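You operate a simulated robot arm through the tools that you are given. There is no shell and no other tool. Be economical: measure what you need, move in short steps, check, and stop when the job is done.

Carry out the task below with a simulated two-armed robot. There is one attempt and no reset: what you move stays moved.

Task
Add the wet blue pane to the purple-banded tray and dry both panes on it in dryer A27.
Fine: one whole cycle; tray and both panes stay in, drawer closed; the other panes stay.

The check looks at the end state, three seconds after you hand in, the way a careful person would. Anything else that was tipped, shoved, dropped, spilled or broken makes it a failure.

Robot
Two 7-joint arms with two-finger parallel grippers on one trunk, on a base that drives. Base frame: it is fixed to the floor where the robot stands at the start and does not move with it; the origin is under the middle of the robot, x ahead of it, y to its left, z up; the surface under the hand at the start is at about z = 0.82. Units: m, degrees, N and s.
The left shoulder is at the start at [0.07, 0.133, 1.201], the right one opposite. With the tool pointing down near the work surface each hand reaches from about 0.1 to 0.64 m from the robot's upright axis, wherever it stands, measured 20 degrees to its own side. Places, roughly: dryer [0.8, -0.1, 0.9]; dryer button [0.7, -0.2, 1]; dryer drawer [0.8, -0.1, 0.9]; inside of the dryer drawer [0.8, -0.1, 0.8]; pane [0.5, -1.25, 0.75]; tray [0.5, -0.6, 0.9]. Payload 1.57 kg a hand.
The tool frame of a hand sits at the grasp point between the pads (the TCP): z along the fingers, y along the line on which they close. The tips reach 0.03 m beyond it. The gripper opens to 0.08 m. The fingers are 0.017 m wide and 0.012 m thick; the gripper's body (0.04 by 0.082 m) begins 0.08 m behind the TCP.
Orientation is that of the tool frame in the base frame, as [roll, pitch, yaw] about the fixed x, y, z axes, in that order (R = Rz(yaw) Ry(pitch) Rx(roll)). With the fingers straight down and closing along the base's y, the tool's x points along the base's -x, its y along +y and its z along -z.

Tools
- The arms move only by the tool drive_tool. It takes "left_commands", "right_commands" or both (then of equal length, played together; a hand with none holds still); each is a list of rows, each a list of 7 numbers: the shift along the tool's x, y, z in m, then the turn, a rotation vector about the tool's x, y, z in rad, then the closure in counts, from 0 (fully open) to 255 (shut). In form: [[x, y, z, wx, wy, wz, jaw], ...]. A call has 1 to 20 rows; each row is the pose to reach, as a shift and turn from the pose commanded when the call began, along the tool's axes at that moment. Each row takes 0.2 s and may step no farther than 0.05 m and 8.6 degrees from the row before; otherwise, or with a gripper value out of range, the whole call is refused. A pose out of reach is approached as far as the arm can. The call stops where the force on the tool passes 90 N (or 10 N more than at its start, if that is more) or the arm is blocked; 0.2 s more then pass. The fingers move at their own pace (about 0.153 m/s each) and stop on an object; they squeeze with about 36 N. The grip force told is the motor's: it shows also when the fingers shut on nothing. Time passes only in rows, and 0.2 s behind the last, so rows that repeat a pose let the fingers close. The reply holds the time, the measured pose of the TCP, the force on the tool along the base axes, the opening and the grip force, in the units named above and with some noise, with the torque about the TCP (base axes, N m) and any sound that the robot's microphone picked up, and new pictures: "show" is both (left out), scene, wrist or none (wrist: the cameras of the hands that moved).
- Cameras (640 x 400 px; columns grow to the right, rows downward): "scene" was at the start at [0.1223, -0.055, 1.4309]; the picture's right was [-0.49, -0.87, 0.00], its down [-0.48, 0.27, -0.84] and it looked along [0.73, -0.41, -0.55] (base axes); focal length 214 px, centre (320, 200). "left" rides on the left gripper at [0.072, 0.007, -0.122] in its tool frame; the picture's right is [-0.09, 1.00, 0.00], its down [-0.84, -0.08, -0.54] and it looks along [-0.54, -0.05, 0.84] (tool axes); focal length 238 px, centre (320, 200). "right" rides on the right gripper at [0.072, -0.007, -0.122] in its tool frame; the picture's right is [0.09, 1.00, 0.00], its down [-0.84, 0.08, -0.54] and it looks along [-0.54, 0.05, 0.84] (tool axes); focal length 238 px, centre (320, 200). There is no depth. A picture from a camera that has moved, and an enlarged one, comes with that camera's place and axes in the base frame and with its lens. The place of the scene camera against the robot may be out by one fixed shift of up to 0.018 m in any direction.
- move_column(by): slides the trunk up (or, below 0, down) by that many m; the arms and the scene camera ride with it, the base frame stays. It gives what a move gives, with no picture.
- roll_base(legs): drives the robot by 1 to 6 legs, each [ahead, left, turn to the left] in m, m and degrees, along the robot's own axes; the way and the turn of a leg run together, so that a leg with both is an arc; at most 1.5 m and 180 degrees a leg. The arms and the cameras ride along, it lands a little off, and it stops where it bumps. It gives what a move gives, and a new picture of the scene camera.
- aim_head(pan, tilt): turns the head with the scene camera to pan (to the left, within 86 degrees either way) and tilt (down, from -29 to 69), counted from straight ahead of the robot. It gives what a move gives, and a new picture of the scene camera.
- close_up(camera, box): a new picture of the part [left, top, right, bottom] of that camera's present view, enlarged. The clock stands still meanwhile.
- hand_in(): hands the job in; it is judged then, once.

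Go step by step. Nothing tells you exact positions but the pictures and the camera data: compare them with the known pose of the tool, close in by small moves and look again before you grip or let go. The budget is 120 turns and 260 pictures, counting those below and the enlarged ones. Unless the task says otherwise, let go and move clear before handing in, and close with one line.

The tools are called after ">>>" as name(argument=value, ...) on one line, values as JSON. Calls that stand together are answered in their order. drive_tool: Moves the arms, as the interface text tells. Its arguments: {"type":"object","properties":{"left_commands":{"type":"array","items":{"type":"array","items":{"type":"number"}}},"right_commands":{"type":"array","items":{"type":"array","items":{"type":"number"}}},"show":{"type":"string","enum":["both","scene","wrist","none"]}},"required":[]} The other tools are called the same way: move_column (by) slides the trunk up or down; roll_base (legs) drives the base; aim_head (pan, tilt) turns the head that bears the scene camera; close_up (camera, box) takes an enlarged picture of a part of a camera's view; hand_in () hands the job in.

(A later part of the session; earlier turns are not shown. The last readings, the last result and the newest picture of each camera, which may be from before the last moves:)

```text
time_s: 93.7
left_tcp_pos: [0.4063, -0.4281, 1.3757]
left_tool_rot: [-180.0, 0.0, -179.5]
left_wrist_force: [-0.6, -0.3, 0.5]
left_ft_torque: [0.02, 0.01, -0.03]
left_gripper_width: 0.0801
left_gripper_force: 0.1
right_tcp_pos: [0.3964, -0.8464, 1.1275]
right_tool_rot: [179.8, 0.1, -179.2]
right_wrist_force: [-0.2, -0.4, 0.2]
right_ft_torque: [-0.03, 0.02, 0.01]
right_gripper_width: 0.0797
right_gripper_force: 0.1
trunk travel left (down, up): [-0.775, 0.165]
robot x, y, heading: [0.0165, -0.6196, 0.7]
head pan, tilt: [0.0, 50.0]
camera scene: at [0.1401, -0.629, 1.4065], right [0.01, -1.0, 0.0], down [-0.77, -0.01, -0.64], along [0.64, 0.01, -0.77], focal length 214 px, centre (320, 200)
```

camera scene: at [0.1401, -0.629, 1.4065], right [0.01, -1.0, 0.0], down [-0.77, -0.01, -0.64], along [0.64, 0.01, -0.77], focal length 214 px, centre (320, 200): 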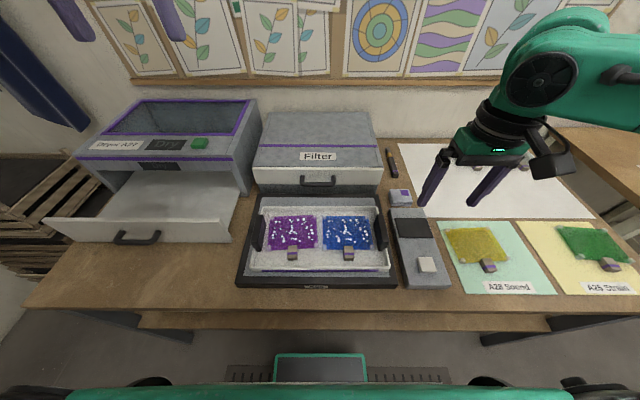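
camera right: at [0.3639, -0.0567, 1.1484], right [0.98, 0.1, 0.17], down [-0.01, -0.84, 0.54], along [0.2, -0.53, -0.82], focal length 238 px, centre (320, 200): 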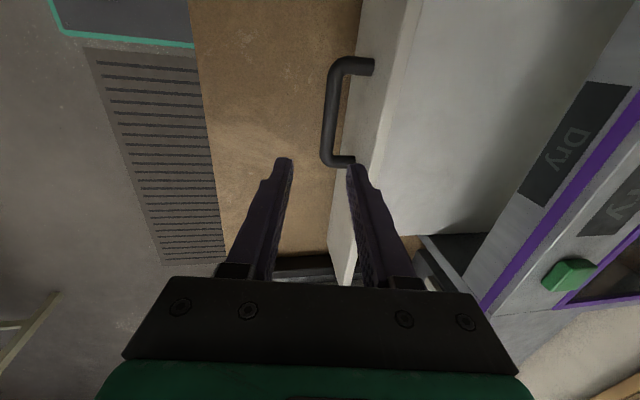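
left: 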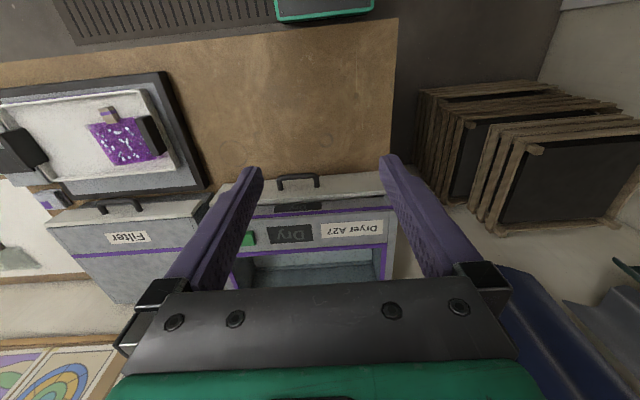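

A clear straight-on view. Let me zoom into the tray handles and the drawer.

>>> close_up(camera="scene", box=[230, 180, 410, 300])

>>> close_up(camera="scene", box=[40, 90, 280, 260])

>>> close_up(camera="right", box=[320, 0, 640, 220])

>>> close_up(camera="left", box=[0, 0, 640, 400])

```text
3.33 times, centred on (320, 240) of scene
camera zoom: at [0.1401, -0.629, 1.4065], right [0.01, -1.0, 0.0], down [-0.77, -0.01, -0.64], along [0.64, 0.01, -0.77], focal length 715 px, centre (320, 67)
```

zoom: 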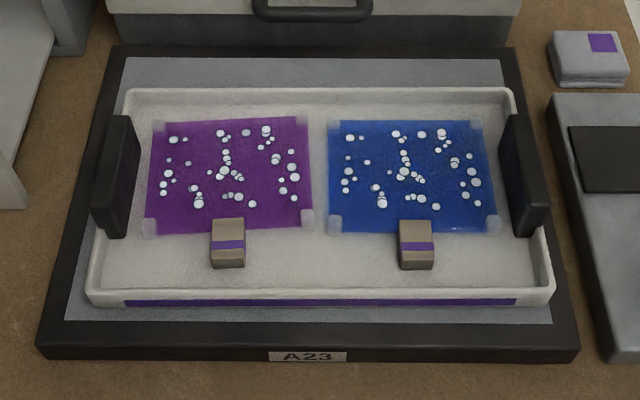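

```text
2.35 times, centred on (160, 175) of scene
camera zoom: at [0.1401, -0.629, 1.4065], right [0.01, -1.0, 0.0], down [-0.77, -0.01, -0.64], along [0.64, 0.01, -0.77], focal length 505 px, centre (696, 259)
```

zoom: 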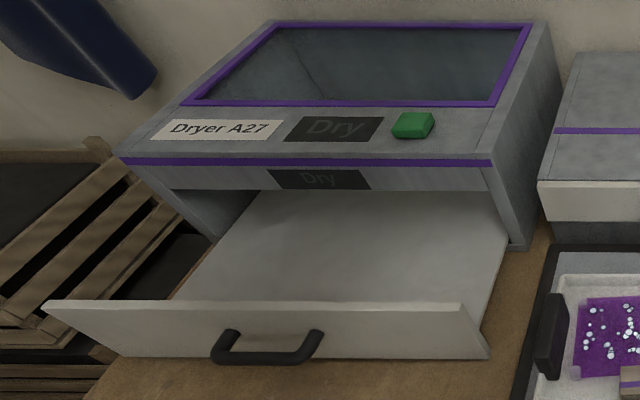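

```text
1.82 times, centred on (480, 110) of right
camera zoom: at [0.3256, -0.8561, 1.2504], right [-0.1, 0.99, 0.0], down [0.84, 0.09, 0.54], along [0.54, 0.06, -0.84], focal length 433 px, centre (29, 364)
```

zoom: 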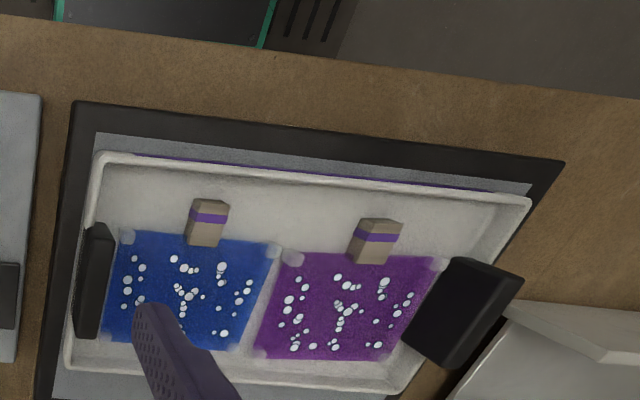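

```text
1.00 times, centred on (320, 200) of left (not enlarged: the box is as wide or as high as the picture)
camera zoom: at [0.3333, -0.4207, 1.4987], right [0.08, 1.0, 0.0], down [0.84, -0.07, 0.54], along [0.54, -0.05, -0.84], focal length 238 px, centre (320, 200)
```

zoom: 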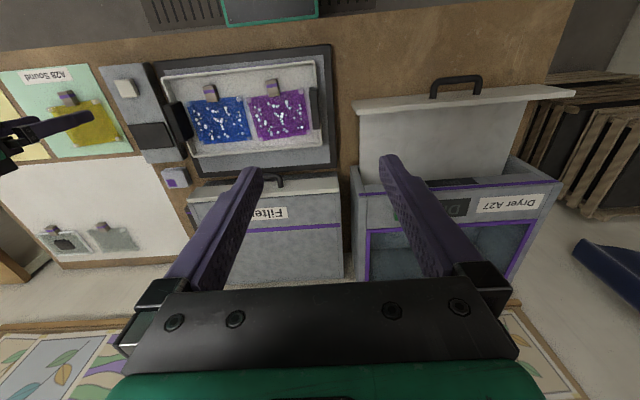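

Handle plates estimated at y≈−0.456 and −0.782, x≈0.41–0.49, tops ≈0.925. I'll bring both open hands above them and check with the wrist cameras.

>>> drive_tool(left_commands=[[-0.006, -0.004, 0.046, 0, 0, 0, 0], [-0.012, -0.007, 0.092, 0, 0, 0, 0], [-0.018, -0.011, 0.138, 0, 0, 0, 0], [-0.023, -0.014, 0.185, 0, 0, 0, 0], [-0.029, -0.018, 0.231, 0, 0, 0, 0], [-0.035, -0.021, 0.277, 0, 0, 0, 0], [-0.04, -0.025, 0.323, 0, 0, 0, 0], [-0.046, -0.028, 0.37, 0, 0, 0, 0], [-0.046, -0.028, 0.37, 0, 0, 0, 0]], right_commands=[[-0.007, 0.008, 0.015, 0, 0, 0, 0], [-0.014, 0.016, 0.03, 0, 0, 0, 0], [-0.021, 0.024, 0.045, 0, 0, 0, 0], [-0.028, 0.032, 0.06, 0, 0, 0, 0], [-0.035, 0.04, 0.075, 0, 0, 0, 0], [-0.042, 0.048, 0.09, 0, 0, 0, 0], [-0.049, 0.056, 0.105, 0, 0, 0, 0], [-0.056, 0.064, 0.12, 0, 0, 0, 0], [-0.056, 0.064, 0.12, 0, 0, 0, 0]], show="both")

```text
time_s: 95.7
left_tcp_pos: [0.4515, -0.4545, 1.0057]
left_tool_rot: [180.0, 0.1, -179.4]
left_wrist_force: [-0.3, -1.2, 0.4]
left_ft_torque: [0.02, -0.02, 0.01]
left_gripper_width: 0.08
left_gripper_force: 0.1
right_tcp_pos: [0.4512, -0.7805, 1.009]
right_tool_rot: [179.8, 0.1, -179.2]
right_wrist_force: [-0.4, -0.4, -0.3]
right_ft_torque: [0.01, -0.01, -0.01]
right_gripper_width: 0.08
right_gripper_force: 0.0
trunk travel left (down, up): [-0.775, 0.165]
robot x, y, heading: [0.0172, -0.6193, 0.6]
head pan, tilt: [0.0, 50.0]
camera scene: at [0.1392, -0.6295, 1.4065], right [0.01, -1.0, 0.0], down [-0.77, -0.01, -0.64], along [0.64, 0.01, -0.77], focal length 214 px, centre (320, 200)
camera right: at [0.38, -0.7907, 1.1306], right [-0.11, 0.99, 0.0], down [0.84, 0.09, 0.54], along [0.54, 0.06, -0.84], focal length 238 px, centre (320, 200)
camera left: at [0.3785, -0.4483, 1.1287], right [0.08, 1.0, 0.0], down [0.84, -0.07, 0.54], along [0.54, -0.05, -0.84], focal length 238 px, centre (320, 200)
```

scene: 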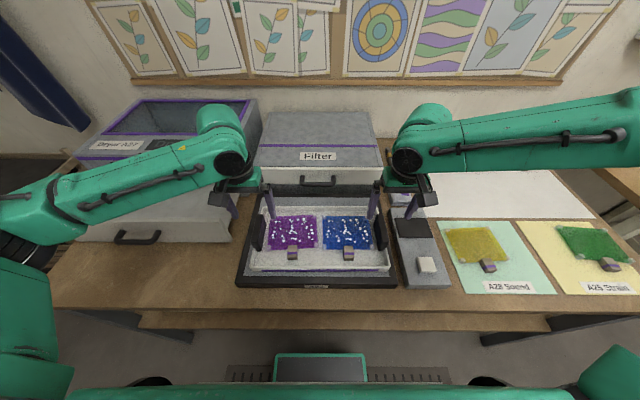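
right: 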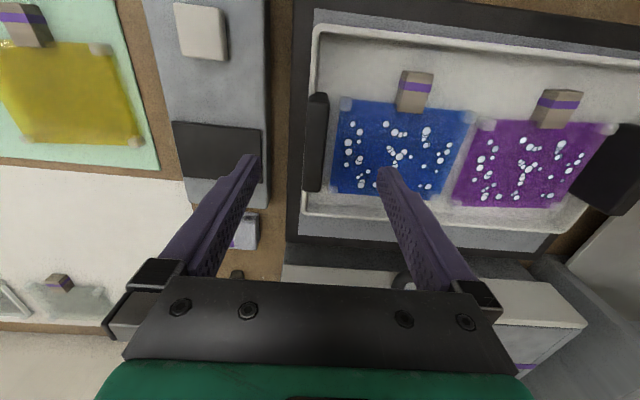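
left: 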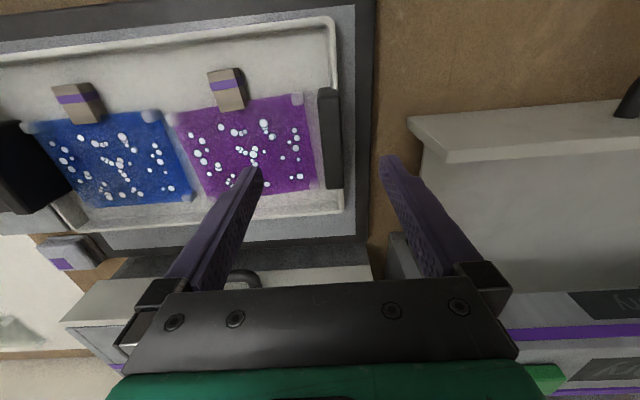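

Both hands hover over their plates: right plate at (0.456,−0.788), left at (0.45,−0.446). I'll align, narrow the jaws and descend halfway, then check.

>>> drive_tool(left_commands=[[0, 0.009, 0.0, 0, 0, 0, 90], [0, 0.009, 0.03, 0, 0, 0, 90], [0, 0.009, 0.05, 0, 0, 0, 90], [0, 0.009, 0.05, 0, 0, 0, 90]], right_commands=[[-0.002, -0.008, 0.0, 0, 0, 0, 90], [-0.002, -0.008, 0.03, 0, 0, 0, 90], [-0.002, -0.008, 0.053, 0, 0, 0, 90], [-0.002, -0.008, 0.053, 0, 0, 0, 90]], show="none")

>>> close_up(camera="right", box=[200, 40, 440, 230])

>>> close_up(camera="left", box=[200, 40, 440, 230])

>>> close_up(camera="scene", box=[200, 150, 460, 300])

```text
time_s: 96.7
left_tcp_pos: [0.4517, -0.4469, 0.9552]
left_tool_rot: [179.9, 0.1, -179.4]
left_wrist_force: [-0.6, 0.3, -0.8]
left_ft_torque: [0.01, 0.0, -0.02]
left_gripper_width: 0.0518
left_gripper_force: 0.1
right_tcp_pos: [0.4522, -0.7895, 0.9562]
right_tool_rot: [179.9, -0.1, -179.3]
right_wrist_force: [-0.4, -0.4, 0.4]
right_ft_torque: [-0.02, 0.01, -0.05]
right_gripper_width: 0.0519
right_gripper_force: 0.3
trunk travel left (down, up): [-0.775, 0.165]
robot x, y, heading: [0.0186, -0.617, 0.3]
head pan, tilt: [0.0, 50.0]
```

```text
2.11 times, centred on (320, 135) of right
camera zoom: at [0.3822, -0.7992, 1.078], right [-0.1, 0.99, 0.0], down [0.84, 0.09, 0.54], along [0.54, 0.06, -0.84], focal length 502 px, centre (320, 337)
```

zoom: 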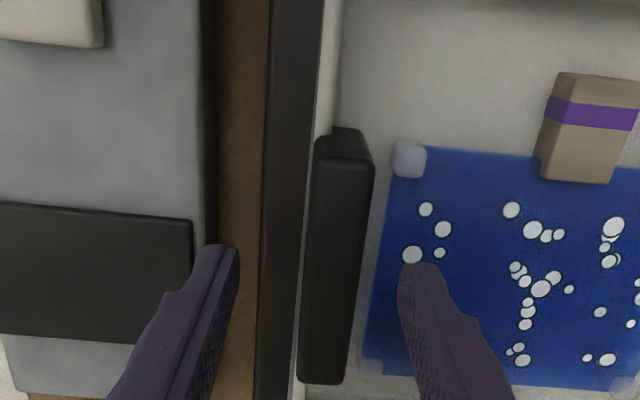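

```text
2.11 times, centred on (320, 135) of left
camera zoom: at [0.3792, -0.4396, 1.0786], right [0.08, 1.0, 0.0], down [0.84, -0.07, 0.54], along [0.54, -0.05, -0.84], focal length 502 px, centre (320, 337)
```

zoom: 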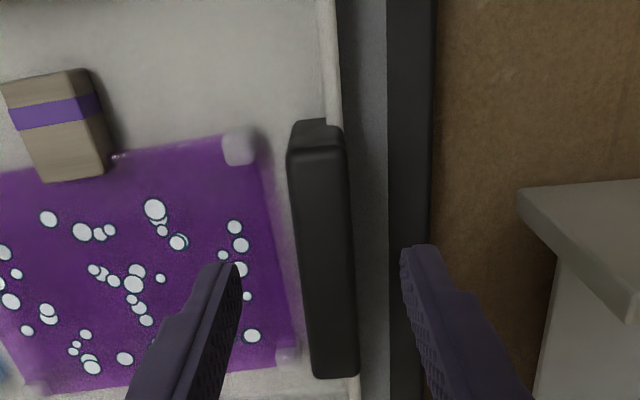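

```text
2.46 times, centred on (330, 225) of scene
camera zoom: at [0.1394, -0.629, 1.4065], right [0.01, -1.0, 0.0], down [-0.77, -0.01, -0.64], along [0.64, 0.01, -0.77], focal length 528 px, centre (295, 138)
```

zoom: 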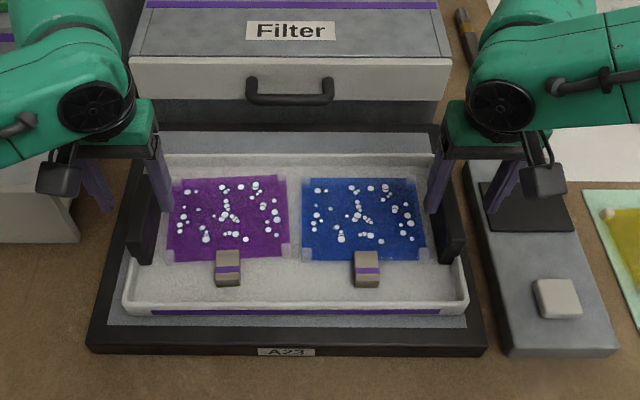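

Well aligned. Descend to grip height and close both.

>>> drive_tool(left_commands=[[0, 0, 0.02, 0, 0, 0, 90], [0, 0, 0.036, 0, 0, 0, 90], [0, 0, 0.036, 0, 0, 0, 90]], right_commands=[[0, 0, 0.02, 0, 0, 0, 90], [0, 0, 0.037, 0, 0, 0, 90], [0, 0, 0.037, 0, 0, 0, 90]], show="none")

>>> close_up(camera="scene", box=[200, 150, 460, 300])

>>> close_up(camera="right", box=[200, 40, 440, 230])

```text
time_s: 97.5
left_tcp_pos: [0.4517, -0.4477, 0.9193]
left_tool_rot: [180.0, 0.0, -179.6]
left_wrist_force: [0.6, 0.3, -0.2]
left_ft_torque: [0.0, 0.04, -0.02]
left_gripper_width: 0.0518
left_gripper_force: 0.1
right_tcp_pos: [0.4526, -0.7897, 0.9181]
right_tool_rot: [179.9, -0.1, -179.3]
right_wrist_force: [1.3, 0.1, 0.3]
right_ft_torque: [0.0, -0.01, 0.0]
right_gripper_width: 0.0517
right_gripper_force: 0.3
trunk travel left (down, up): [-0.775, 0.165]
robot x, y, heading: [0.0186, -0.6179, 0.4]
head pan, tilt: [0.0, 50.0]
```

```text
2.46 times, centred on (330, 225) of scene
camera zoom: at [0.1397, -0.629, 1.4065], right [0.01, -1.0, 0.0], down [-0.77, -0.01, -0.64], along [0.64, 0.01, -0.77], focal length 528 px, centre (295, 138)
```

zoom: 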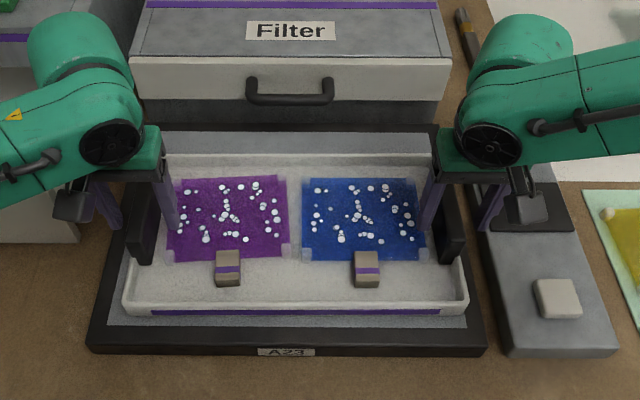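

```text
2.11 times, centred on (320, 135) of right
camera zoom: at [0.3825, -0.7986, 1.0408], right [-0.1, 0.99, 0.0], down [0.84, 0.09, 0.54], along [0.54, 0.06, -0.84], focal length 502 px, centre (320, 337)
```

zoom: 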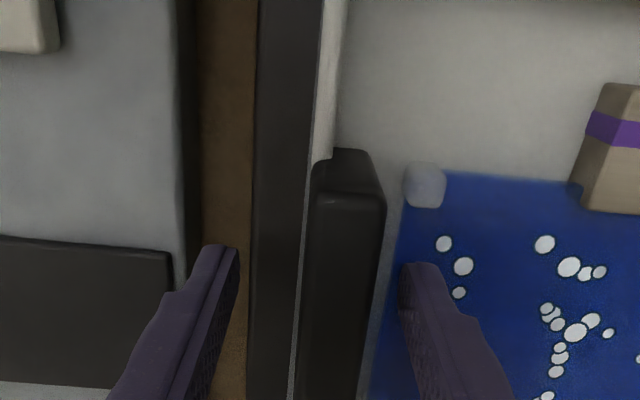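

>>> drive_tool(left_commands=[[0, 0, 0, 0, 0, 0, 150], [0, 0, 0, 0, 0, 0, 200], [0, 0, 0, 0, 0, 0, 255], [0, 0, 0, 0, 0, 0, 255]], right_commands=[[0, 0, 0, 0, 0, 0, 150], [0, 0, 0, 0, 0, 0, 200], [0, 0, 0, 0, 0, 0, 255], [0, 0, 0, 0, 0, 0, 255]], show="wrist")

```text
time_s: 98.5
left_tcp_pos: [0.4522, -0.4484, 0.9203]
left_tool_rot: [-179.8, 0.0, -179.5]
left_wrist_force: [-0.8, -16.1, 0.6]
left_ft_torque: [0.14, -0.04, 0.25]
left_gripper_width: 0.0195
left_gripper_force: 33.2
right_tcp_pos: [0.4536, -0.7877, 0.9188]
right_tool_rot: [179.8, 0.0, -179.2]
right_wrist_force: [-1.1, 15.9, 0.2]
right_ft_torque: [-0.33, -0.08, -0.03]
right_gripper_width: 0.0199
right_gripper_force: 34.0
trunk travel left (down, up): [-0.775, 0.165]
robot x, y, heading: [0.0179, -0.6167, 0.6]
head pan, tilt: [0.0, 50.0]
camera right: at [0.383, -0.7979, 1.0408], right [-0.11, 0.99, 0.01], down [0.84, 0.09, 0.54], along [0.54, 0.06, -0.84], focal length 238 px, centre (320, 200)
camera left: at [0.3798, -0.4403, 1.0426], right [0.09, 1.0, 0.0], down [0.84, -0.07, 0.54], along [0.54, -0.05, -0.84], focal length 238 px, centre (320, 200)
```

right: 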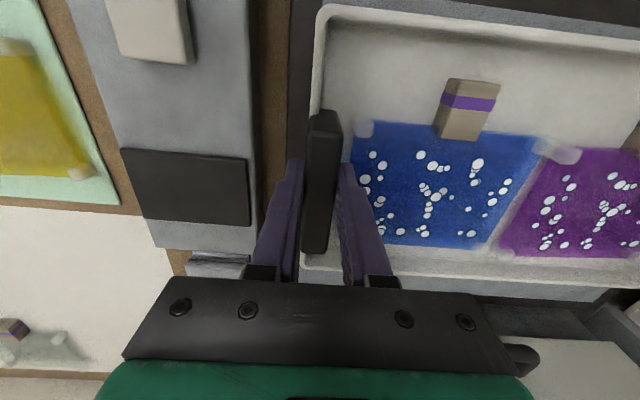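
left: 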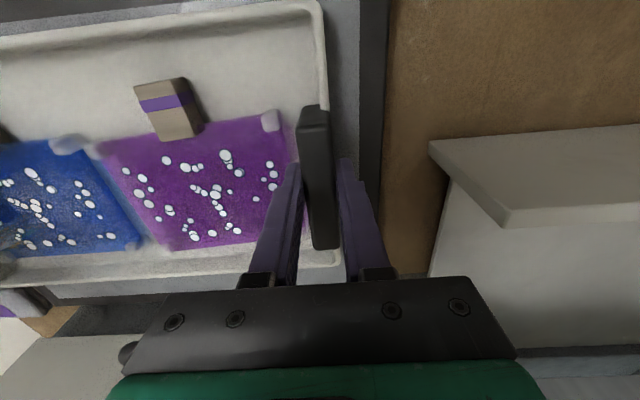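

Both handles are gripped (20 mm each). I'll relax the slight outward tension and lift together a little.

>>> drive_tool(left_commands=[[0, -0.0015, 0, 0, 0, 0, 255], [0, -0.0015, -0.01, 0, 0, 0, 255], [0, -0.0015, -0.02, 0, 0, 0, 255], [0, -0.0015, -0.03, 0, 0, 0, 255], [0, -0.0015, -0.03, 0, 0, 0, 255]], right_commands=[[0, 0.0015, 0, 0, 0, 0, 255], [0, 0.0015, -0.01, 0, 0, 0, 255], [0, 0.0015, -0.02, 0, 0, 0, 255], [0, 0.0015, -0.03, 0, 0, 0, 255], [0, 0.0015, -0.03, 0, 0, 0, 255]], show="scene")

>>> close_up(camera="scene", box=[200, 150, 460, 300])

```text
time_s: 99.7
left_tcp_pos: [0.4531, -0.4477, 0.9483]
left_tool_rot: [180.0, -0.1, -179.5]
left_wrist_force: [0.9, -4.6, -4.4]
left_ft_torque: [0.13, 0.31, 0.2]
left_gripper_width: 0.02
left_gripper_force: 34.0
right_tcp_pos: [0.4547, -0.7867, 0.9474]
right_tool_rot: [180.0, 0.0, -179.4]
right_wrist_force: [-0.4, 4.1, -2.7]
right_ft_torque: [0.01, -0.2, 0.06]
right_gripper_width: 0.0198
right_gripper_force: 33.4
trunk travel left (down, up): [-0.775, 0.165]
robot x, y, heading: [0.0194, -0.6168, 0.5]
head pan, tilt: [0.0, 50.0]
camera scene: at [0.1415, -0.629, 1.4063], right [0.01, -1.0, 0.0], down [-0.77, -0.01, -0.64], along [0.64, 0.01, -0.77], focal length 214 px, centre (320, 200)
```

scene: 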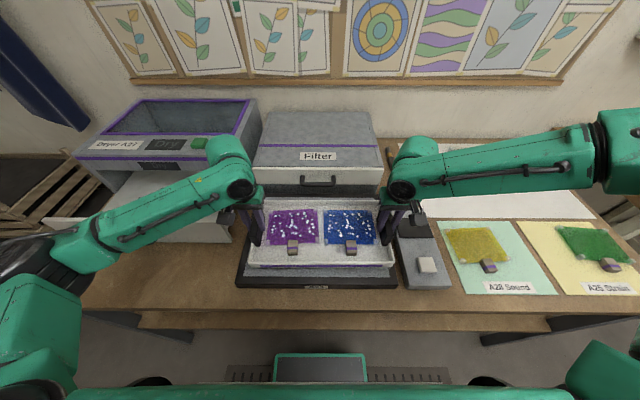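

```text
2.46 times, centred on (330, 225) of scene
camera zoom: at [0.1415, -0.629, 1.4063], right [0.01, -1.0, 0.0], down [-0.77, -0.01, -0.64], along [0.64, 0.01, -0.77], focal length 528 px, centre (295, 138)
```

zoom: 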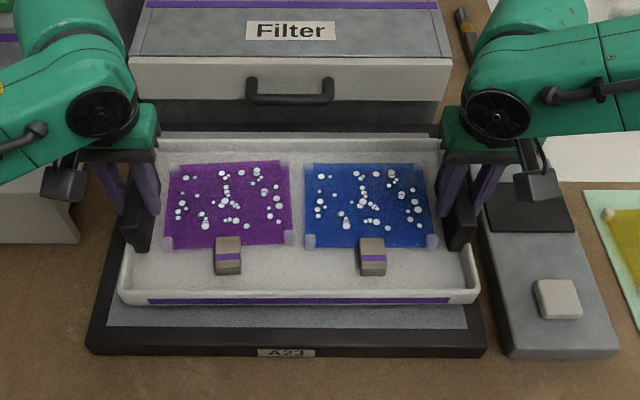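

Tray is level and held. Lift another 11 cm, then roll left to bring it over the drawer.

>>> drive_tool(left_commands=[[0, 0, -0.02, 0, 0, 0, 255], [0, 0, -0.04, 0, 0, 0, 255], [0, 0, -0.06, 0, 0, 0, 255], [0, 0, -0.08, 0, 0, 0, 255], [0, 0, -0.1, 0, 0, 0, 255], [0, 0, -0.115, 0, 0, 0, 255], [0, 0, -0.115, 0, 0, 0, 255]], right_commands=[[0, 0, -0.02, 0, 0, 0, 255], [0, 0, -0.04, 0, 0, 0, 255], [0, 0, -0.06, 0, 0, 0, 255], [0, 0, -0.08, 0, 0, 0, 255], [0, 0, -0.1, 0, 0, 0, 255], [0, 0, -0.115, 0, 0, 0, 255], [0, 0, -0.115, 0, 0, 0, 255]], show="scene")

>>> roll_base(legs=[[0, 0.25, 0]])

```text
time_s: 101.3
left_tcp_pos: [0.4523, -0.4479, 1.0628]
left_tool_rot: [180.0, 0.0, -179.5]
left_wrist_force: [0.3, -0.8, -2.4]
left_ft_torque: [-0.02, 0.03, 0.09]
left_gripper_width: 0.0199
left_gripper_force: 33.2
right_tcp_pos: [0.4539, -0.7868, 1.0625]
right_tool_rot: [179.8, -0.1, -179.2]
right_wrist_force: [0.0, 1.1, -4.6]
right_ft_torque: [-0.34, 0.03, -0.01]
right_gripper_width: 0.0196
right_gripper_force: 33.9
trunk travel left (down, up): [-0.775, 0.165]
robot x, y, heading: [0.0178, -0.618, 0.7]
head pan, tilt: [0.0, 50.0]
camera scene: at [0.1416, -0.629, 1.4063], right [0.01, -1.0, 0.0], down [-0.77, -0.01, -0.64], along [0.64, 0.01, -0.77], focal length 214 px, centre (320, 200)
```

scene: 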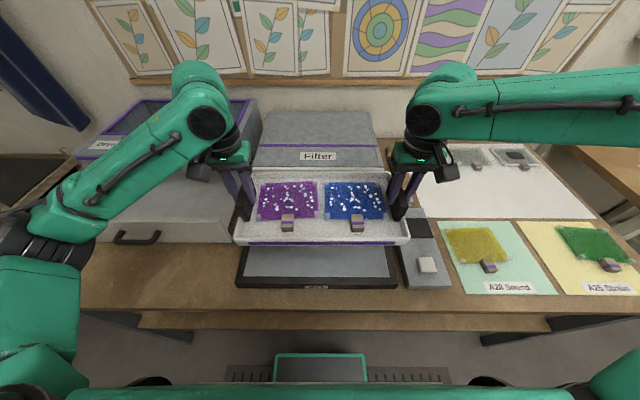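

```text
time_s: 103.2
left_tcp_pos: [0.4511, -0.1971, 1.064]
left_tool_rot: [179.8, 0.0, -179.5]
left_wrist_force: [-0.2, -0.3, -1.7]
left_ft_torque: [0.04, -0.07, 0.19]
left_gripper_width: 0.0196
left_gripper_force: 33.7
right_tcp_pos: [0.4528, -0.5382, 1.0642]
right_tool_rot: [179.7, -0.1, -179.2]
right_wrist_force: [-0.9, 0.4, -4.4]
right_ft_torque: [-0.35, 0.12, 0.07]
right_gripper_width: 0.0195
right_gripper_force: 33.4
trunk travel left (down, up): [-0.775, 0.165]
robot x, y, heading: [0.0153, -0.3657, 0.5]
head pan, tilt: [0.0, 50.0]
camera scene: at [0.1392, -0.3786, 1.4063], right [0.01, -1.0, 0.0], down [-0.77, -0.01, -0.64], along [0.64, 0.01, -0.77], focal length 214 px, centre (320, 200)
```

scene: 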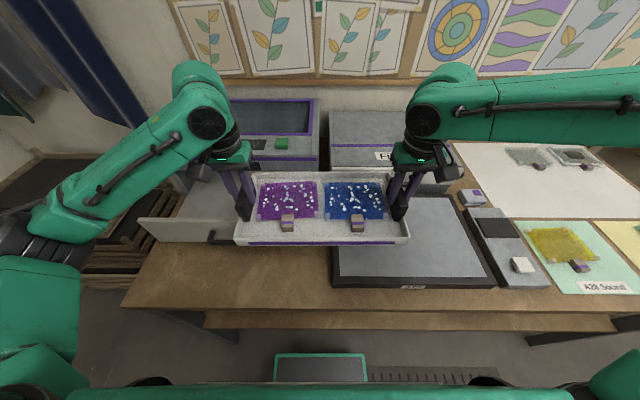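

The drawer slid back about 5 cm when I released the bar (panel now at x≈0.46, opening ~0.18 m), too small for the 0.195 m tray. I'll return the tray to its stand, pull the drawer further, then come back.

>>> roll_base(legs=[[0, -0.25, 0]])

>>> close_up(camera="scene", box=[200, 150, 460, 300])

```text
time_s: 105.0
left_tcp_pos: [0.4519, -0.4444, 1.0639]
left_tool_rot: [-180.0, 0.0, -179.5]
left_wrist_force: [-0.3, -1.1, -4.3]
left_ft_torque: [0.02, -0.07, 0.08]
left_gripper_width: 0.0198
left_gripper_force: 33.6
right_tcp_pos: [0.4544, -0.7833, 1.0629]
right_tool_rot: [179.9, -0.1, -179.2]
right_wrist_force: [-0.1, 0.8, -2.8]
right_ft_torque: [-0.32, 0.14, -0.03]
right_gripper_width: 0.0198
right_gripper_force: 33.4
trunk travel left (down, up): [-0.775, 0.165]
robot x, y, heading: [0.0183, -0.6135, 0.3]
head pan, tilt: [0.0, 50.0]
camera scene: at [0.1411, -0.624, 1.4063], right [0.01, -1.0, 0.0], down [-0.77, -0.01, -0.64], along [0.64, 0.0, -0.77], focal length 214 px, centre (320, 200)
```

scene: 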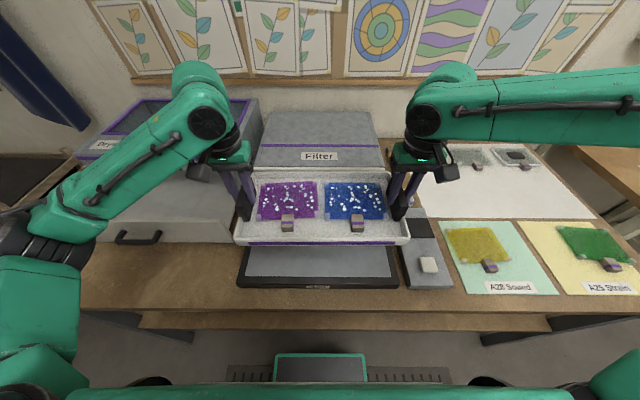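

```text
2.46 times, centred on (330, 225) of scene
camera zoom: at [0.1411, -0.624, 1.4063], right [0.01, -1.0, 0.0], down [-0.77, -0.01, -0.64], along [0.64, 0.0, -0.77], focal length 528 px, centre (295, 138)
```

zoom: 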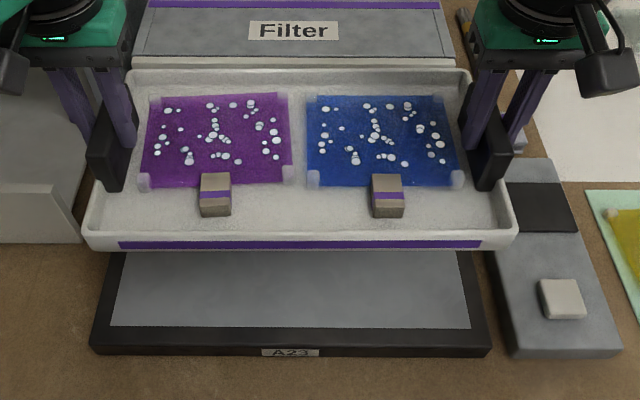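

Aligned over the stand; lowering the tray back down.

>>> drive_tool(left_commands=[[0, -0.003, 0.025, 0, 0, 0, 255], [0, -0.003, 0.05, 0, 0, 0, 255], [0, -0.003, 0.075, 0, 0, 0, 255], [0, -0.003, 0.1, 0, 0, 0, 255], [0, -0.003, 0.12, 0, 0, 0, 255], [0, -0.003, 0.135, 0, 0, 0, 255], [0, -0.003, 0.141, 0, 0, 0, 255], [0, -0.003, 0.144, 0, 0, 0, 255], [0, -0.003, 0.144, 0, 0, 0, 255]], right_commands=[[0, -0.003, 0.025, 0, 0, 0, 255], [0, -0.003, 0.05, 0, 0, 0, 255], [0, -0.003, 0.075, 0, 0, 0, 255], [0, -0.003, 0.1, 0, 0, 0, 255], [0, -0.003, 0.12, 0, 0, 0, 255], [0, -0.003, 0.135, 0, 0, 0, 255], [0, -0.003, 0.141, 0, 0, 0, 255], [0, -0.003, 0.144, 0, 0, 0, 255], [0, -0.003, 0.144, 0, 0, 0, 255]], show="scene")

```text
time_s: 107.0
left_tcp_pos: [0.4533, -0.4486, 0.9206]
left_tool_rot: [179.9, 0.1, -179.5]
left_wrist_force: [-0.3, 8.4, -4.0]
left_ft_torque: [0.28, -0.13, -0.02]
left_gripper_width: 0.0197
left_gripper_force: 33.9
right_tcp_pos: [0.4545, -0.7891, 0.9185]
right_tool_rot: [179.8, -0.1, -179.4]
right_wrist_force: [0.3, -7.2, -2.5]
right_ft_torque: [-0.15, 0.21, -0.08]
right_gripper_width: 0.0198
right_gripper_force: 33.3
trunk travel left (down, up): [-0.775, 0.165]
robot x, y, heading: [0.0173, -0.6154, 0.5]
head pan, tilt: [0.0, 50.0]
camera scene: at [0.1411, -0.6259, 1.4063], right [0.01, -1.0, 0.0], down [-0.77, -0.01, -0.64], along [0.64, 0.0, -0.77], focal length 214 px, centre (320, 200)
```

scene: 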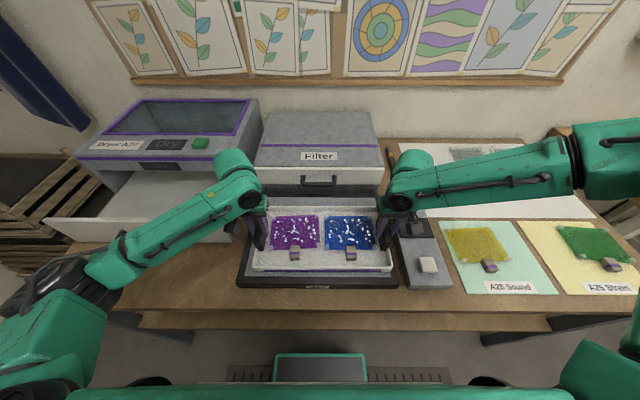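

>>> drive_tool(left_commands=[[0, 0, 0.002, 0, 0, 0, 255], [0, 0, 0.002, 0, 0, 0, 255]], right_commands=[[0, 0, 0.002, 0, 0, 0, 255], [0, 0, 0.002, 0, 0, 0, 255]], show="none")

>>> close_up(camera="scene", box=[200, 150, 460, 300])

```text
time_s: 107.6
left_tcp_pos: [0.4515, -0.448, 0.919]
left_tool_rot: [179.9, 0.0, -179.5]
left_wrist_force: [2.0, 8.7, -0.2]
left_ft_torque: [0.07, 0.34, 0.26]
left_gripper_width: 0.0199
left_gripper_force: 33.8
right_tcp_pos: [0.4531, -0.788, 0.919]
right_tool_rot: [180.0, 0.1, -179.3]
right_wrist_force: [2.3, -11.3, 12.9]
right_ft_torque: [-0.46, 0.96, 0.04]
right_gripper_width: 0.0198
right_gripper_force: 33.1
trunk travel left (down, up): [-0.775, 0.165]
robot x, y, heading: [0.0179, -0.6151, 0.5]
head pan, tilt: [0.0, 50.0]
```

```text
2.46 times, centred on (330, 225) of scene
camera zoom: at [0.1396, -0.6256, 1.4068], right [0.01, -1.0, 0.0], down [-0.77, -0.01, -0.64], along [0.64, 0.0, -0.77], focal length 528 px, centre (295, 138)
```

zoom: 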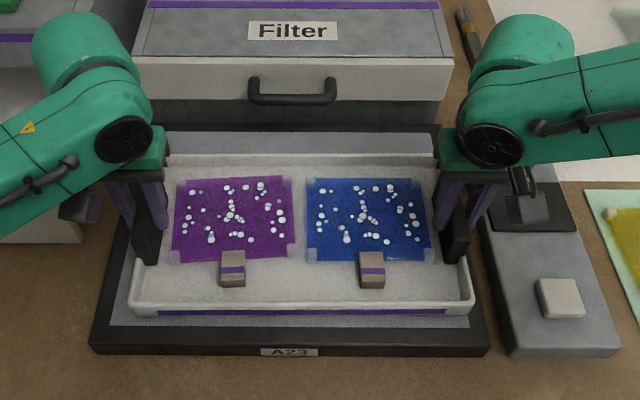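

Tray is back on the stand. Release and raise both hands.

>>> drive_tool(left_commands=[[0, 0, -0.001, 0, 0, 0, 200], [0, 0, -0.001, 0, 0, 0, 100], [0, 0, -0.001, 0, 0, 0, 100], [0, 0, -0.04, 0, 0, 0, 100], [0, 0, -0.08, 0, 0, 0, 100], [0, 0, -0.12, 0, 0, 0, 100], [0, 0, -0.16, 0, 0, 0, 100], [0, 0, -0.2, 0, 0, 0, 100], [0.0, 0.0, -0.24, 0, 0, 0, 100]], right_commands=[[0, 0, -0.001, 0, 0, 0, 200], [0, 0, -0.001, 0, 0, 0, 100], [0, 0, -0.001, 0, 0, 0, 100], [0, 0, -0.04, 0, 0, 0, 100], [0, 0, -0.08, 0, 0, 0, 100], [0, 0, -0.12, 0, 0, 0, 255], [0, 0, -0.16, 0, 0, 0, 255], [0, 0, -0.2, 0, 0, 0, 255], [0, 0, -0.2, 0, 0, 0, 255]], show="scene")

```text
time_s: 109.6
left_tcp_pos: [0.4524, -0.4487, 1.1579]
left_tool_rot: [180.0, 0.0, -179.6]
left_wrist_force: [0.0, -1.0, -0.1]
left_ft_torque: [-0.01, -0.01, 0.04]
left_gripper_width: 0.0487
left_gripper_force: 0.1
right_tcp_pos: [0.4513, -0.7898, 1.1181]
right_tool_rot: [179.8, 0.0, -179.3]
right_wrist_force: [0.1, -0.6, -0.7]
right_ft_torque: [0.02, 0.0, -0.03]
right_gripper_width: 0.0001
right_gripper_force: 21.2
trunk travel left (down, up): [-0.775, 0.165]
robot x, y, heading: [0.0184, -0.615, 0.6]
head pan, tilt: [0.0, 50.0]
camera scene: at [0.1394, -0.6266, 1.4064], right [0.01, -1.0, 0.0], down [-0.77, -0.01, -0.64], along [0.64, 0.01, -0.77], focal length 214 px, centre (320, 200)
```

scene: 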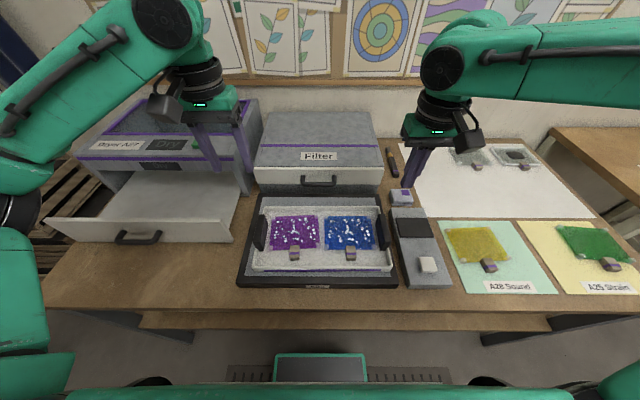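

Next I'll roll left and use the closed right fingers inside the drawer, behind its front panel, to pull it further out.

>>> roll_base(legs=[[0, 0.69, 0]])

>>> drive_tool(right_commands=[[-0.02, 0, 0.02, 0, 0, 0, 255], [-0.04, 0, 0.05, 0, 0, 0, 255], [-0.06, 0, 0.08, 0, 0, 0, 255], [-0.08, 0, 0.11, 0, 0, 0, 255], [-0.08, 0, 0.11, 0, 0, 0, 255]], show="both")

```text
time_s: 113.3
left_tcp_pos: [0.4468, 0.2342, 1.1573]
left_tool_rot: [180.0, 0.0, -179.6]
left_wrist_force: [0.2, -0.7, 0.0]
left_ft_torque: [0.0, 0.02, 0.01]
left_gripper_width: 0.0489
left_gripper_force: 0.0
right_tcp_pos: [0.4481, -0.1045, 1.1163]
right_tool_rot: [179.8, -0.1, -179.2]
right_wrist_force: [0.6, -0.2, -0.3]
right_ft_torque: [0.01, 0.0, 0.01]
right_gripper_width: 0.0
right_gripper_force: 21.6
trunk travel left (down, up): [-0.775, 0.165]
robot x, y, heading: [0.0124, 0.0655, 0.7]
head pan, tilt: [0.0, 50.0]
camera scene: at [0.1345, 0.0572, 1.4064], right [0.01, -1.0, 0.0], down [-0.77, -0.01, -0.64], along [0.64, 0.01, -0.77], focal length 214 px, centre (320, 200)
```

scene: 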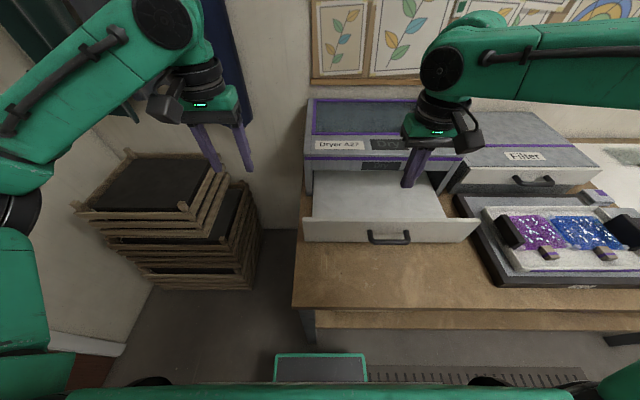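

```text
time_s: 114.5
left_tcp_pos: [0.4462, 0.2369, 1.1577]
left_tool_rot: [-180.0, 0.0, -179.5]
left_wrist_force: [0.2, 0.7, 0.6]
left_ft_torque: [0.02, -0.06, -0.01]
left_gripper_width: 0.0488
left_gripper_force: 0.0
right_tcp_pos: [0.5279, -0.1037, 1.0075]
right_tool_rot: [179.8, 0.0, -179.2]
right_wrist_force: [-0.1, 0.9, -0.6]
right_ft_torque: [0.02, 0.03, -0.02]
right_gripper_width: 0.0001
right_gripper_force: 21.2
trunk travel left (down, up): [-0.775, 0.165]
robot x, y, heading: [0.0119, 0.0707, 0.6]
head pan, tilt: [0.0, 50.0]
camera scene: at [0.1338, 0.0582, 1.4065], right [0.01, -1.0, 0.0], down [-0.77, -0.01, -0.64], along [0.64, 0.01, -0.77], focal length 214 px, centre (320, 200)
camera right: at [0.4566, -0.1124, 1.1296], right [-0.11, 0.99, 0.0], down [0.84, 0.09, 0.54], along [0.54, 0.06, -0.84], focal length 238 px, centre (320, 200)
```

scene: 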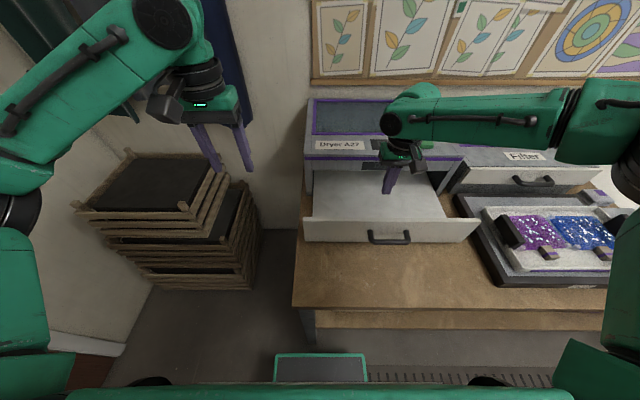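
right: 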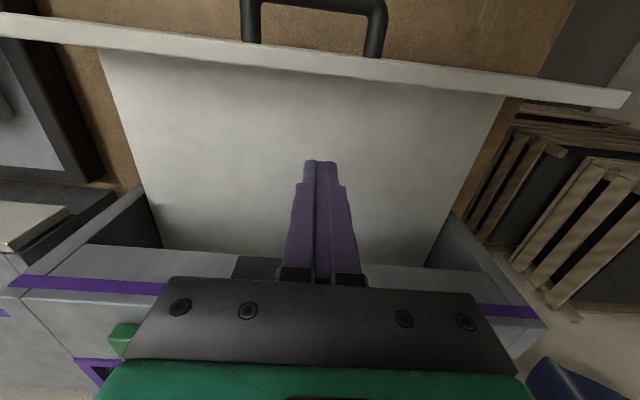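

The drawer floor spans y −0.34…0.10 (centre −0.12), and its panel's inner face is at x≈0.478. I'll lower the closed fingers behind it and pull.

>>> drive_tool(right_commands=[[0.02, 0, 0.03, 0, 0, 0, 255], [0.02, 0, 0.06, 0, 0, 0, 255], [0.02, 0, 0.085, 0, 0, 0, 255], [0.035, 0, 0.085, 0, 0, 0, 255], [0.05, 0, 0.085, 0, 0, 0, 255], [0.065, 0, 0.085, 0, 0, 0, 255], [0.08, 0, 0.085, 0, 0, 0, 255], [0.095, 0, 0.085, 0, 0, 0, 255], [0.107, 0, 0.085, 0, 0, 0, 255], [0.107, 0, 0.085, 0, 0, 0, 255]], show="both")

```text
time_s: 116.8
left_tcp_pos: [0.447, 0.2357, 1.1571]
left_tool_rot: [-179.9, 0.0, -179.4]
left_wrist_force: [-0.4, -0.1, 0.0]
left_ft_torque: [0.03, 0.02, 0.01]
left_gripper_width: 0.0487
left_gripper_force: 0.1
right_tcp_pos: [0.4208, -0.1039, 0.9224]
right_tool_rot: [179.7, -0.1, -179.3]
right_wrist_force: [0.1, 0.2, -0.1]
right_ft_torque: [0.02, 0.01, -0.02]
right_gripper_width: 0.0001
right_gripper_force: 21.2
trunk travel left (down, up): [-0.775, 0.165]
robot x, y, heading: [0.0146, 0.0688, 0.5]
head pan, tilt: [0.0, 50.0]
camera scene: at [0.1346, 0.0583, 1.4064], right [0.01, -1.0, 0.0], down [-0.77, -0.01, -0.64], along [0.64, 0.01, -0.77], focal length 214 px, centre (320, 200)
camera right: at [0.3498, -0.1135, 1.0444], right [-0.11, 0.99, 0.0], down [0.84, 0.09, 0.54], along [0.54, 0.06, -0.84], focal length 238 px, centre (320, 200)
```

scene: 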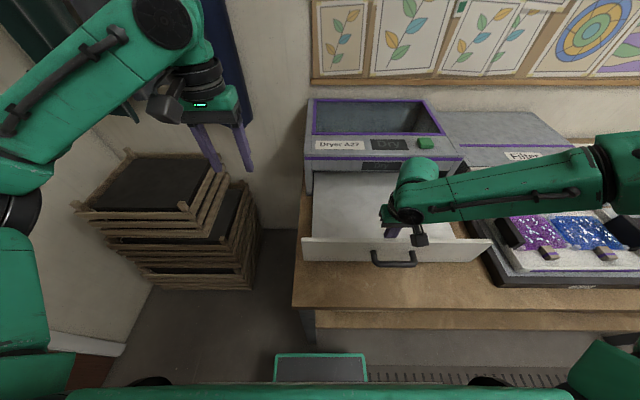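
right: 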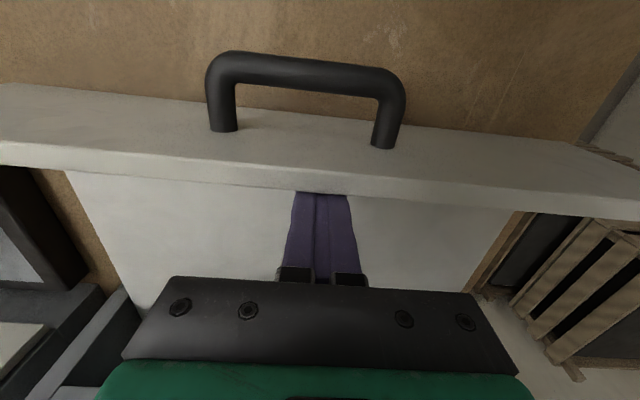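

The drawer is now wide open. A little more, then withdraw the hand upward.

>>> drive_tool(right_commands=[[0.008, 0, 0, 0, 0, 0, 255], [0.016, 0, 0, 0, 0, 0, 255], [0.016, 0, 0, 0, 0, 0, 255], [0.006, 0, 0, 0, 0, 0, 255], [0.006, 0, -0.04, 0, 0, 0, 255], [0.006, 0, -0.08, 0, 0, 0, 255], [0.006, 0, -0.12, 0, 0, 0, 255], [0.006, 0, -0.16, 0, 0, 0, 255], [0.006, 0, -0.2, 0, 0, 0, 255]], show="wrist")

>>> close_up(camera="scene", box=[280, 80, 540, 300])

```text
time_s: 118.8
left_tcp_pos: [0.4467, 0.2368, 1.158]
left_tool_rot: [179.9, 0.2, -179.5]
left_wrist_force: [0.0, 0.1, -0.8]
left_ft_torque: [0.01, -0.03, -0.02]
left_gripper_width: 0.0489
left_gripper_force: 0.1
right_tcp_pos: [0.4138, -0.1051, 1.122]
right_tool_rot: [179.9, -0.1, -179.2]
right_wrist_force: [-0.1, 0.1, -0.2]
right_ft_torque: [0.01, 0.0, -0.04]
right_gripper_width: 0.0
right_gripper_force: 21.5
trunk travel left (down, up): [-0.775, 0.165]
robot x, y, heading: [0.0111, 0.0698, 0.5]
head pan, tilt: [0.0, 50.0]
camera right: at [0.343, -0.114, 1.245], right [-0.11, 0.99, 0.0], down [0.84, 0.09, 0.54], along [0.54, 0.06, -0.84], focal length 238 px, centre (320, 200)
```

right: 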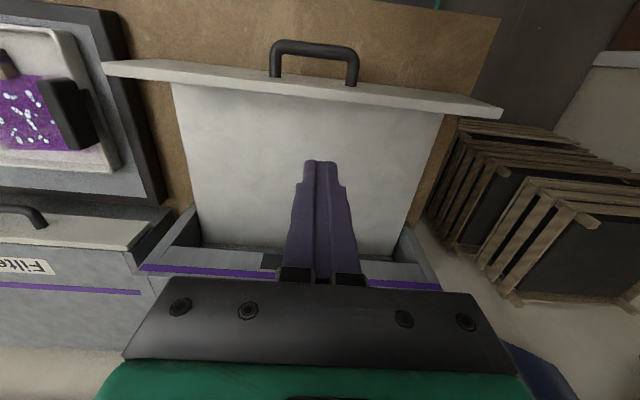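

```text
1.82 times, centred on (410, 190) of scene
camera zoom: at [0.1336, 0.0587, 1.4065], right [0.01, -1.0, 0.0], down [-0.77, -0.01, -0.64], along [0.64, 0.01, -0.77], focal length 390 px, centre (156, 218)
```

zoom: 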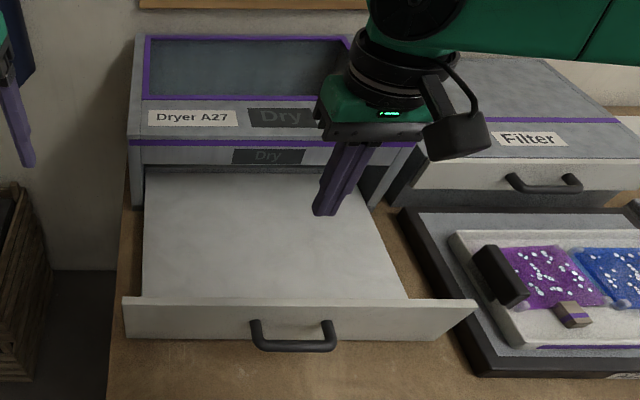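

Drawer opening is now ~0.23 m (x 0.41–0.64), centre y −0.12. Return to the tray.

>>> roll_base(legs=[[0, -0.685, 0]])

>>> drive_tool(right_commands=[[-0.01, 0, 0.0, 0, 0, 0, 90], [-0.02, 0, 0.0, 0, 0, 0, 90], [-0.03, 0, 0.0, 0, 0, 0, 90], [-0.038, 0, 0.0, 0, 0, 0, 90], [-0.038, 0, 0.0, 0, 0, 0, 90]], show="none")

```text
time_s: 122.5
left_tcp_pos: [0.4515, -0.4467, 1.1572]
left_tool_rot: [-179.9, 0.1, -179.6]
left_wrist_force: [0.8, -0.4, 0.4]
left_ft_torque: [0.01, -0.02, 0.01]
left_gripper_width: 0.0482
left_gripper_force: 0.0
right_tcp_pos: [0.4193, -0.7891, 1.1221]
right_tool_rot: [179.8, 0.0, -179.3]
right_wrist_force: [-0.9, 0.0, -0.2]
right_ft_torque: [-0.02, -0.01, 0.01]
right_gripper_width: 0.0
right_gripper_force: 21.4
trunk travel left (down, up): [-0.775, 0.165]
robot x, y, heading: [0.0146, -0.6133, 0.3]
head pan, tilt: [0.0, 50.0]
camera scene: at [0.1395, -0.6244, 1.4064], right [0.01, -1.0, 0.0], down [-0.77, -0.01, -0.64], along [0.64, 0.0, -0.77], focal length 214 px, centre (320, 200)
```

scene: 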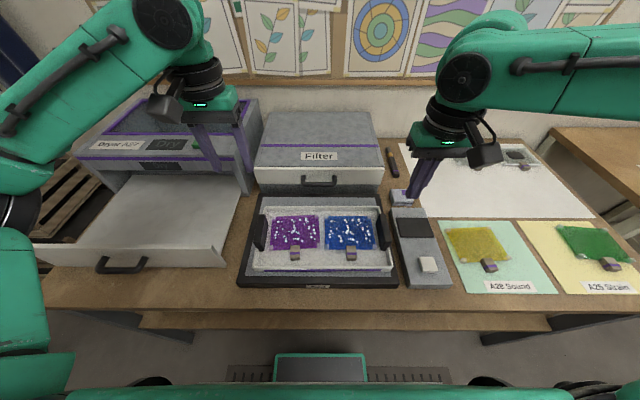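

```text
time_s: 123.7
left_tcp_pos: [0.4532, -0.4474, 1.1569]
left_tool_rot: [-179.9, 0.0, -179.6]
left_wrist_force: [0.3, 0.1, -0.3]
left_ft_torque: [0.02, -0.01, 0.0]
left_gripper_width: 0.0485
left_gripper_force: 0.0
right_tcp_pos: [0.4563, -0.7894, 1.1215]
right_tool_rot: [179.8, 0.0, -179.4]
right_wrist_force: [0.0, 0.6, -0.9]
right_ft_torque: [0.04, -0.01, 0.02]
right_gripper_width: 0.0518
right_gripper_force: 0.1
trunk travel left (down, up): [-0.775, 0.165]
robot x, y, heading: [0.0149, -0.6113, 0.4]
head pan, tilt: [0.0, 50.0]
```

Hands line up again with the plates. Descend most of the way and check.

>>> drive_tool(left_commands=[[0, 0, 0.04, 0, 0, 0, 90], [0, 0, 0.08, 0, 0, 0, 90], [0, 0, 0.12, 0, 0, 0, 90], [0, 0, 0.16, 0, 0, 0, 90], [0, 0, 0.202, 0, 0, 0, 90], [0, 0, 0.202, 0, 0, 0, 90]], right_commands=[[0.001, 0.0015, 0.03, 0, 0, 0, 90], [0.001, 0.0015, 0.06, 0, 0, 0, 90], [0.001, 0.0015, 0.1, 0, 0, 0, 90], [0.001, 0.0015, 0.13, 0, 0, 0, 90], [0.001, 0.0015, 0.167, 0, 0, 0, 90], [0.001, 0.0015, 0.167, 0, 0, 0, 90]], show="wrist")

```text
time_s: 125.1
left_tcp_pos: [0.4512, -0.4479, 0.957]
left_tool_rot: [180.0, 0.1, -179.5]
left_wrist_force: [-0.2, 0.5, -0.9]
left_ft_torque: [-0.04, -0.01, 0.03]
left_gripper_width: 0.0517
left_gripper_force: 0.0
right_tcp_pos: [0.4562, -0.7856, 0.9518]
right_tool_rot: [179.7, 0.0, -179.4]
right_wrist_force: [0.4, 0.3, -0.4]
right_ft_torque: [-0.02, -0.02, 0.03]
right_gripper_width: 0.0517
right_gripper_force: 0.0
trunk travel left (down, up): [-0.775, 0.165]
robot x, y, heading: [0.0201, -0.6136, 0.5]
head pan, tilt: [0.0, 50.0]
camera right: at [0.3849, -0.7957, 1.0759], right [-0.1, 0.99, 0.0], down [0.84, 0.08, 0.54], along [0.54, 0.06, -0.84], focal length 238 px, centre (320, 200)
camera left: at [0.3794, -0.4404, 1.08], right [0.09, 1.0, 0.0], down [0.84, -0.07, 0.54], along [0.54, -0.05, -0.84], focal length 238 px, centre (320, 200)
```

right: 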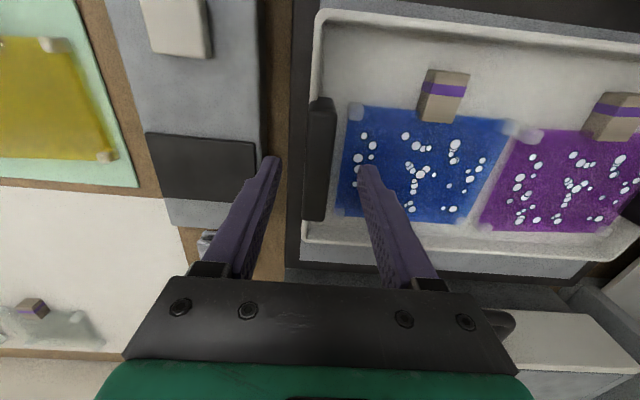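
left: 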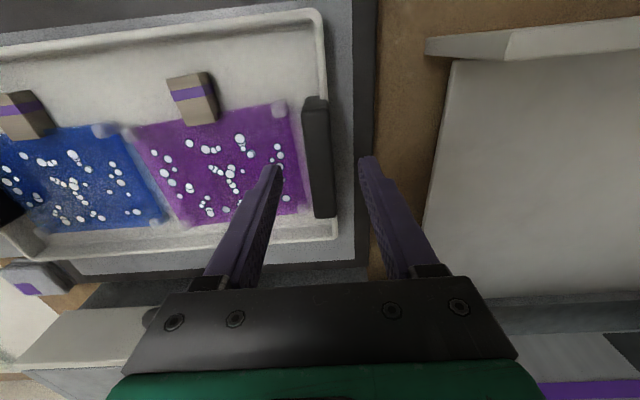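

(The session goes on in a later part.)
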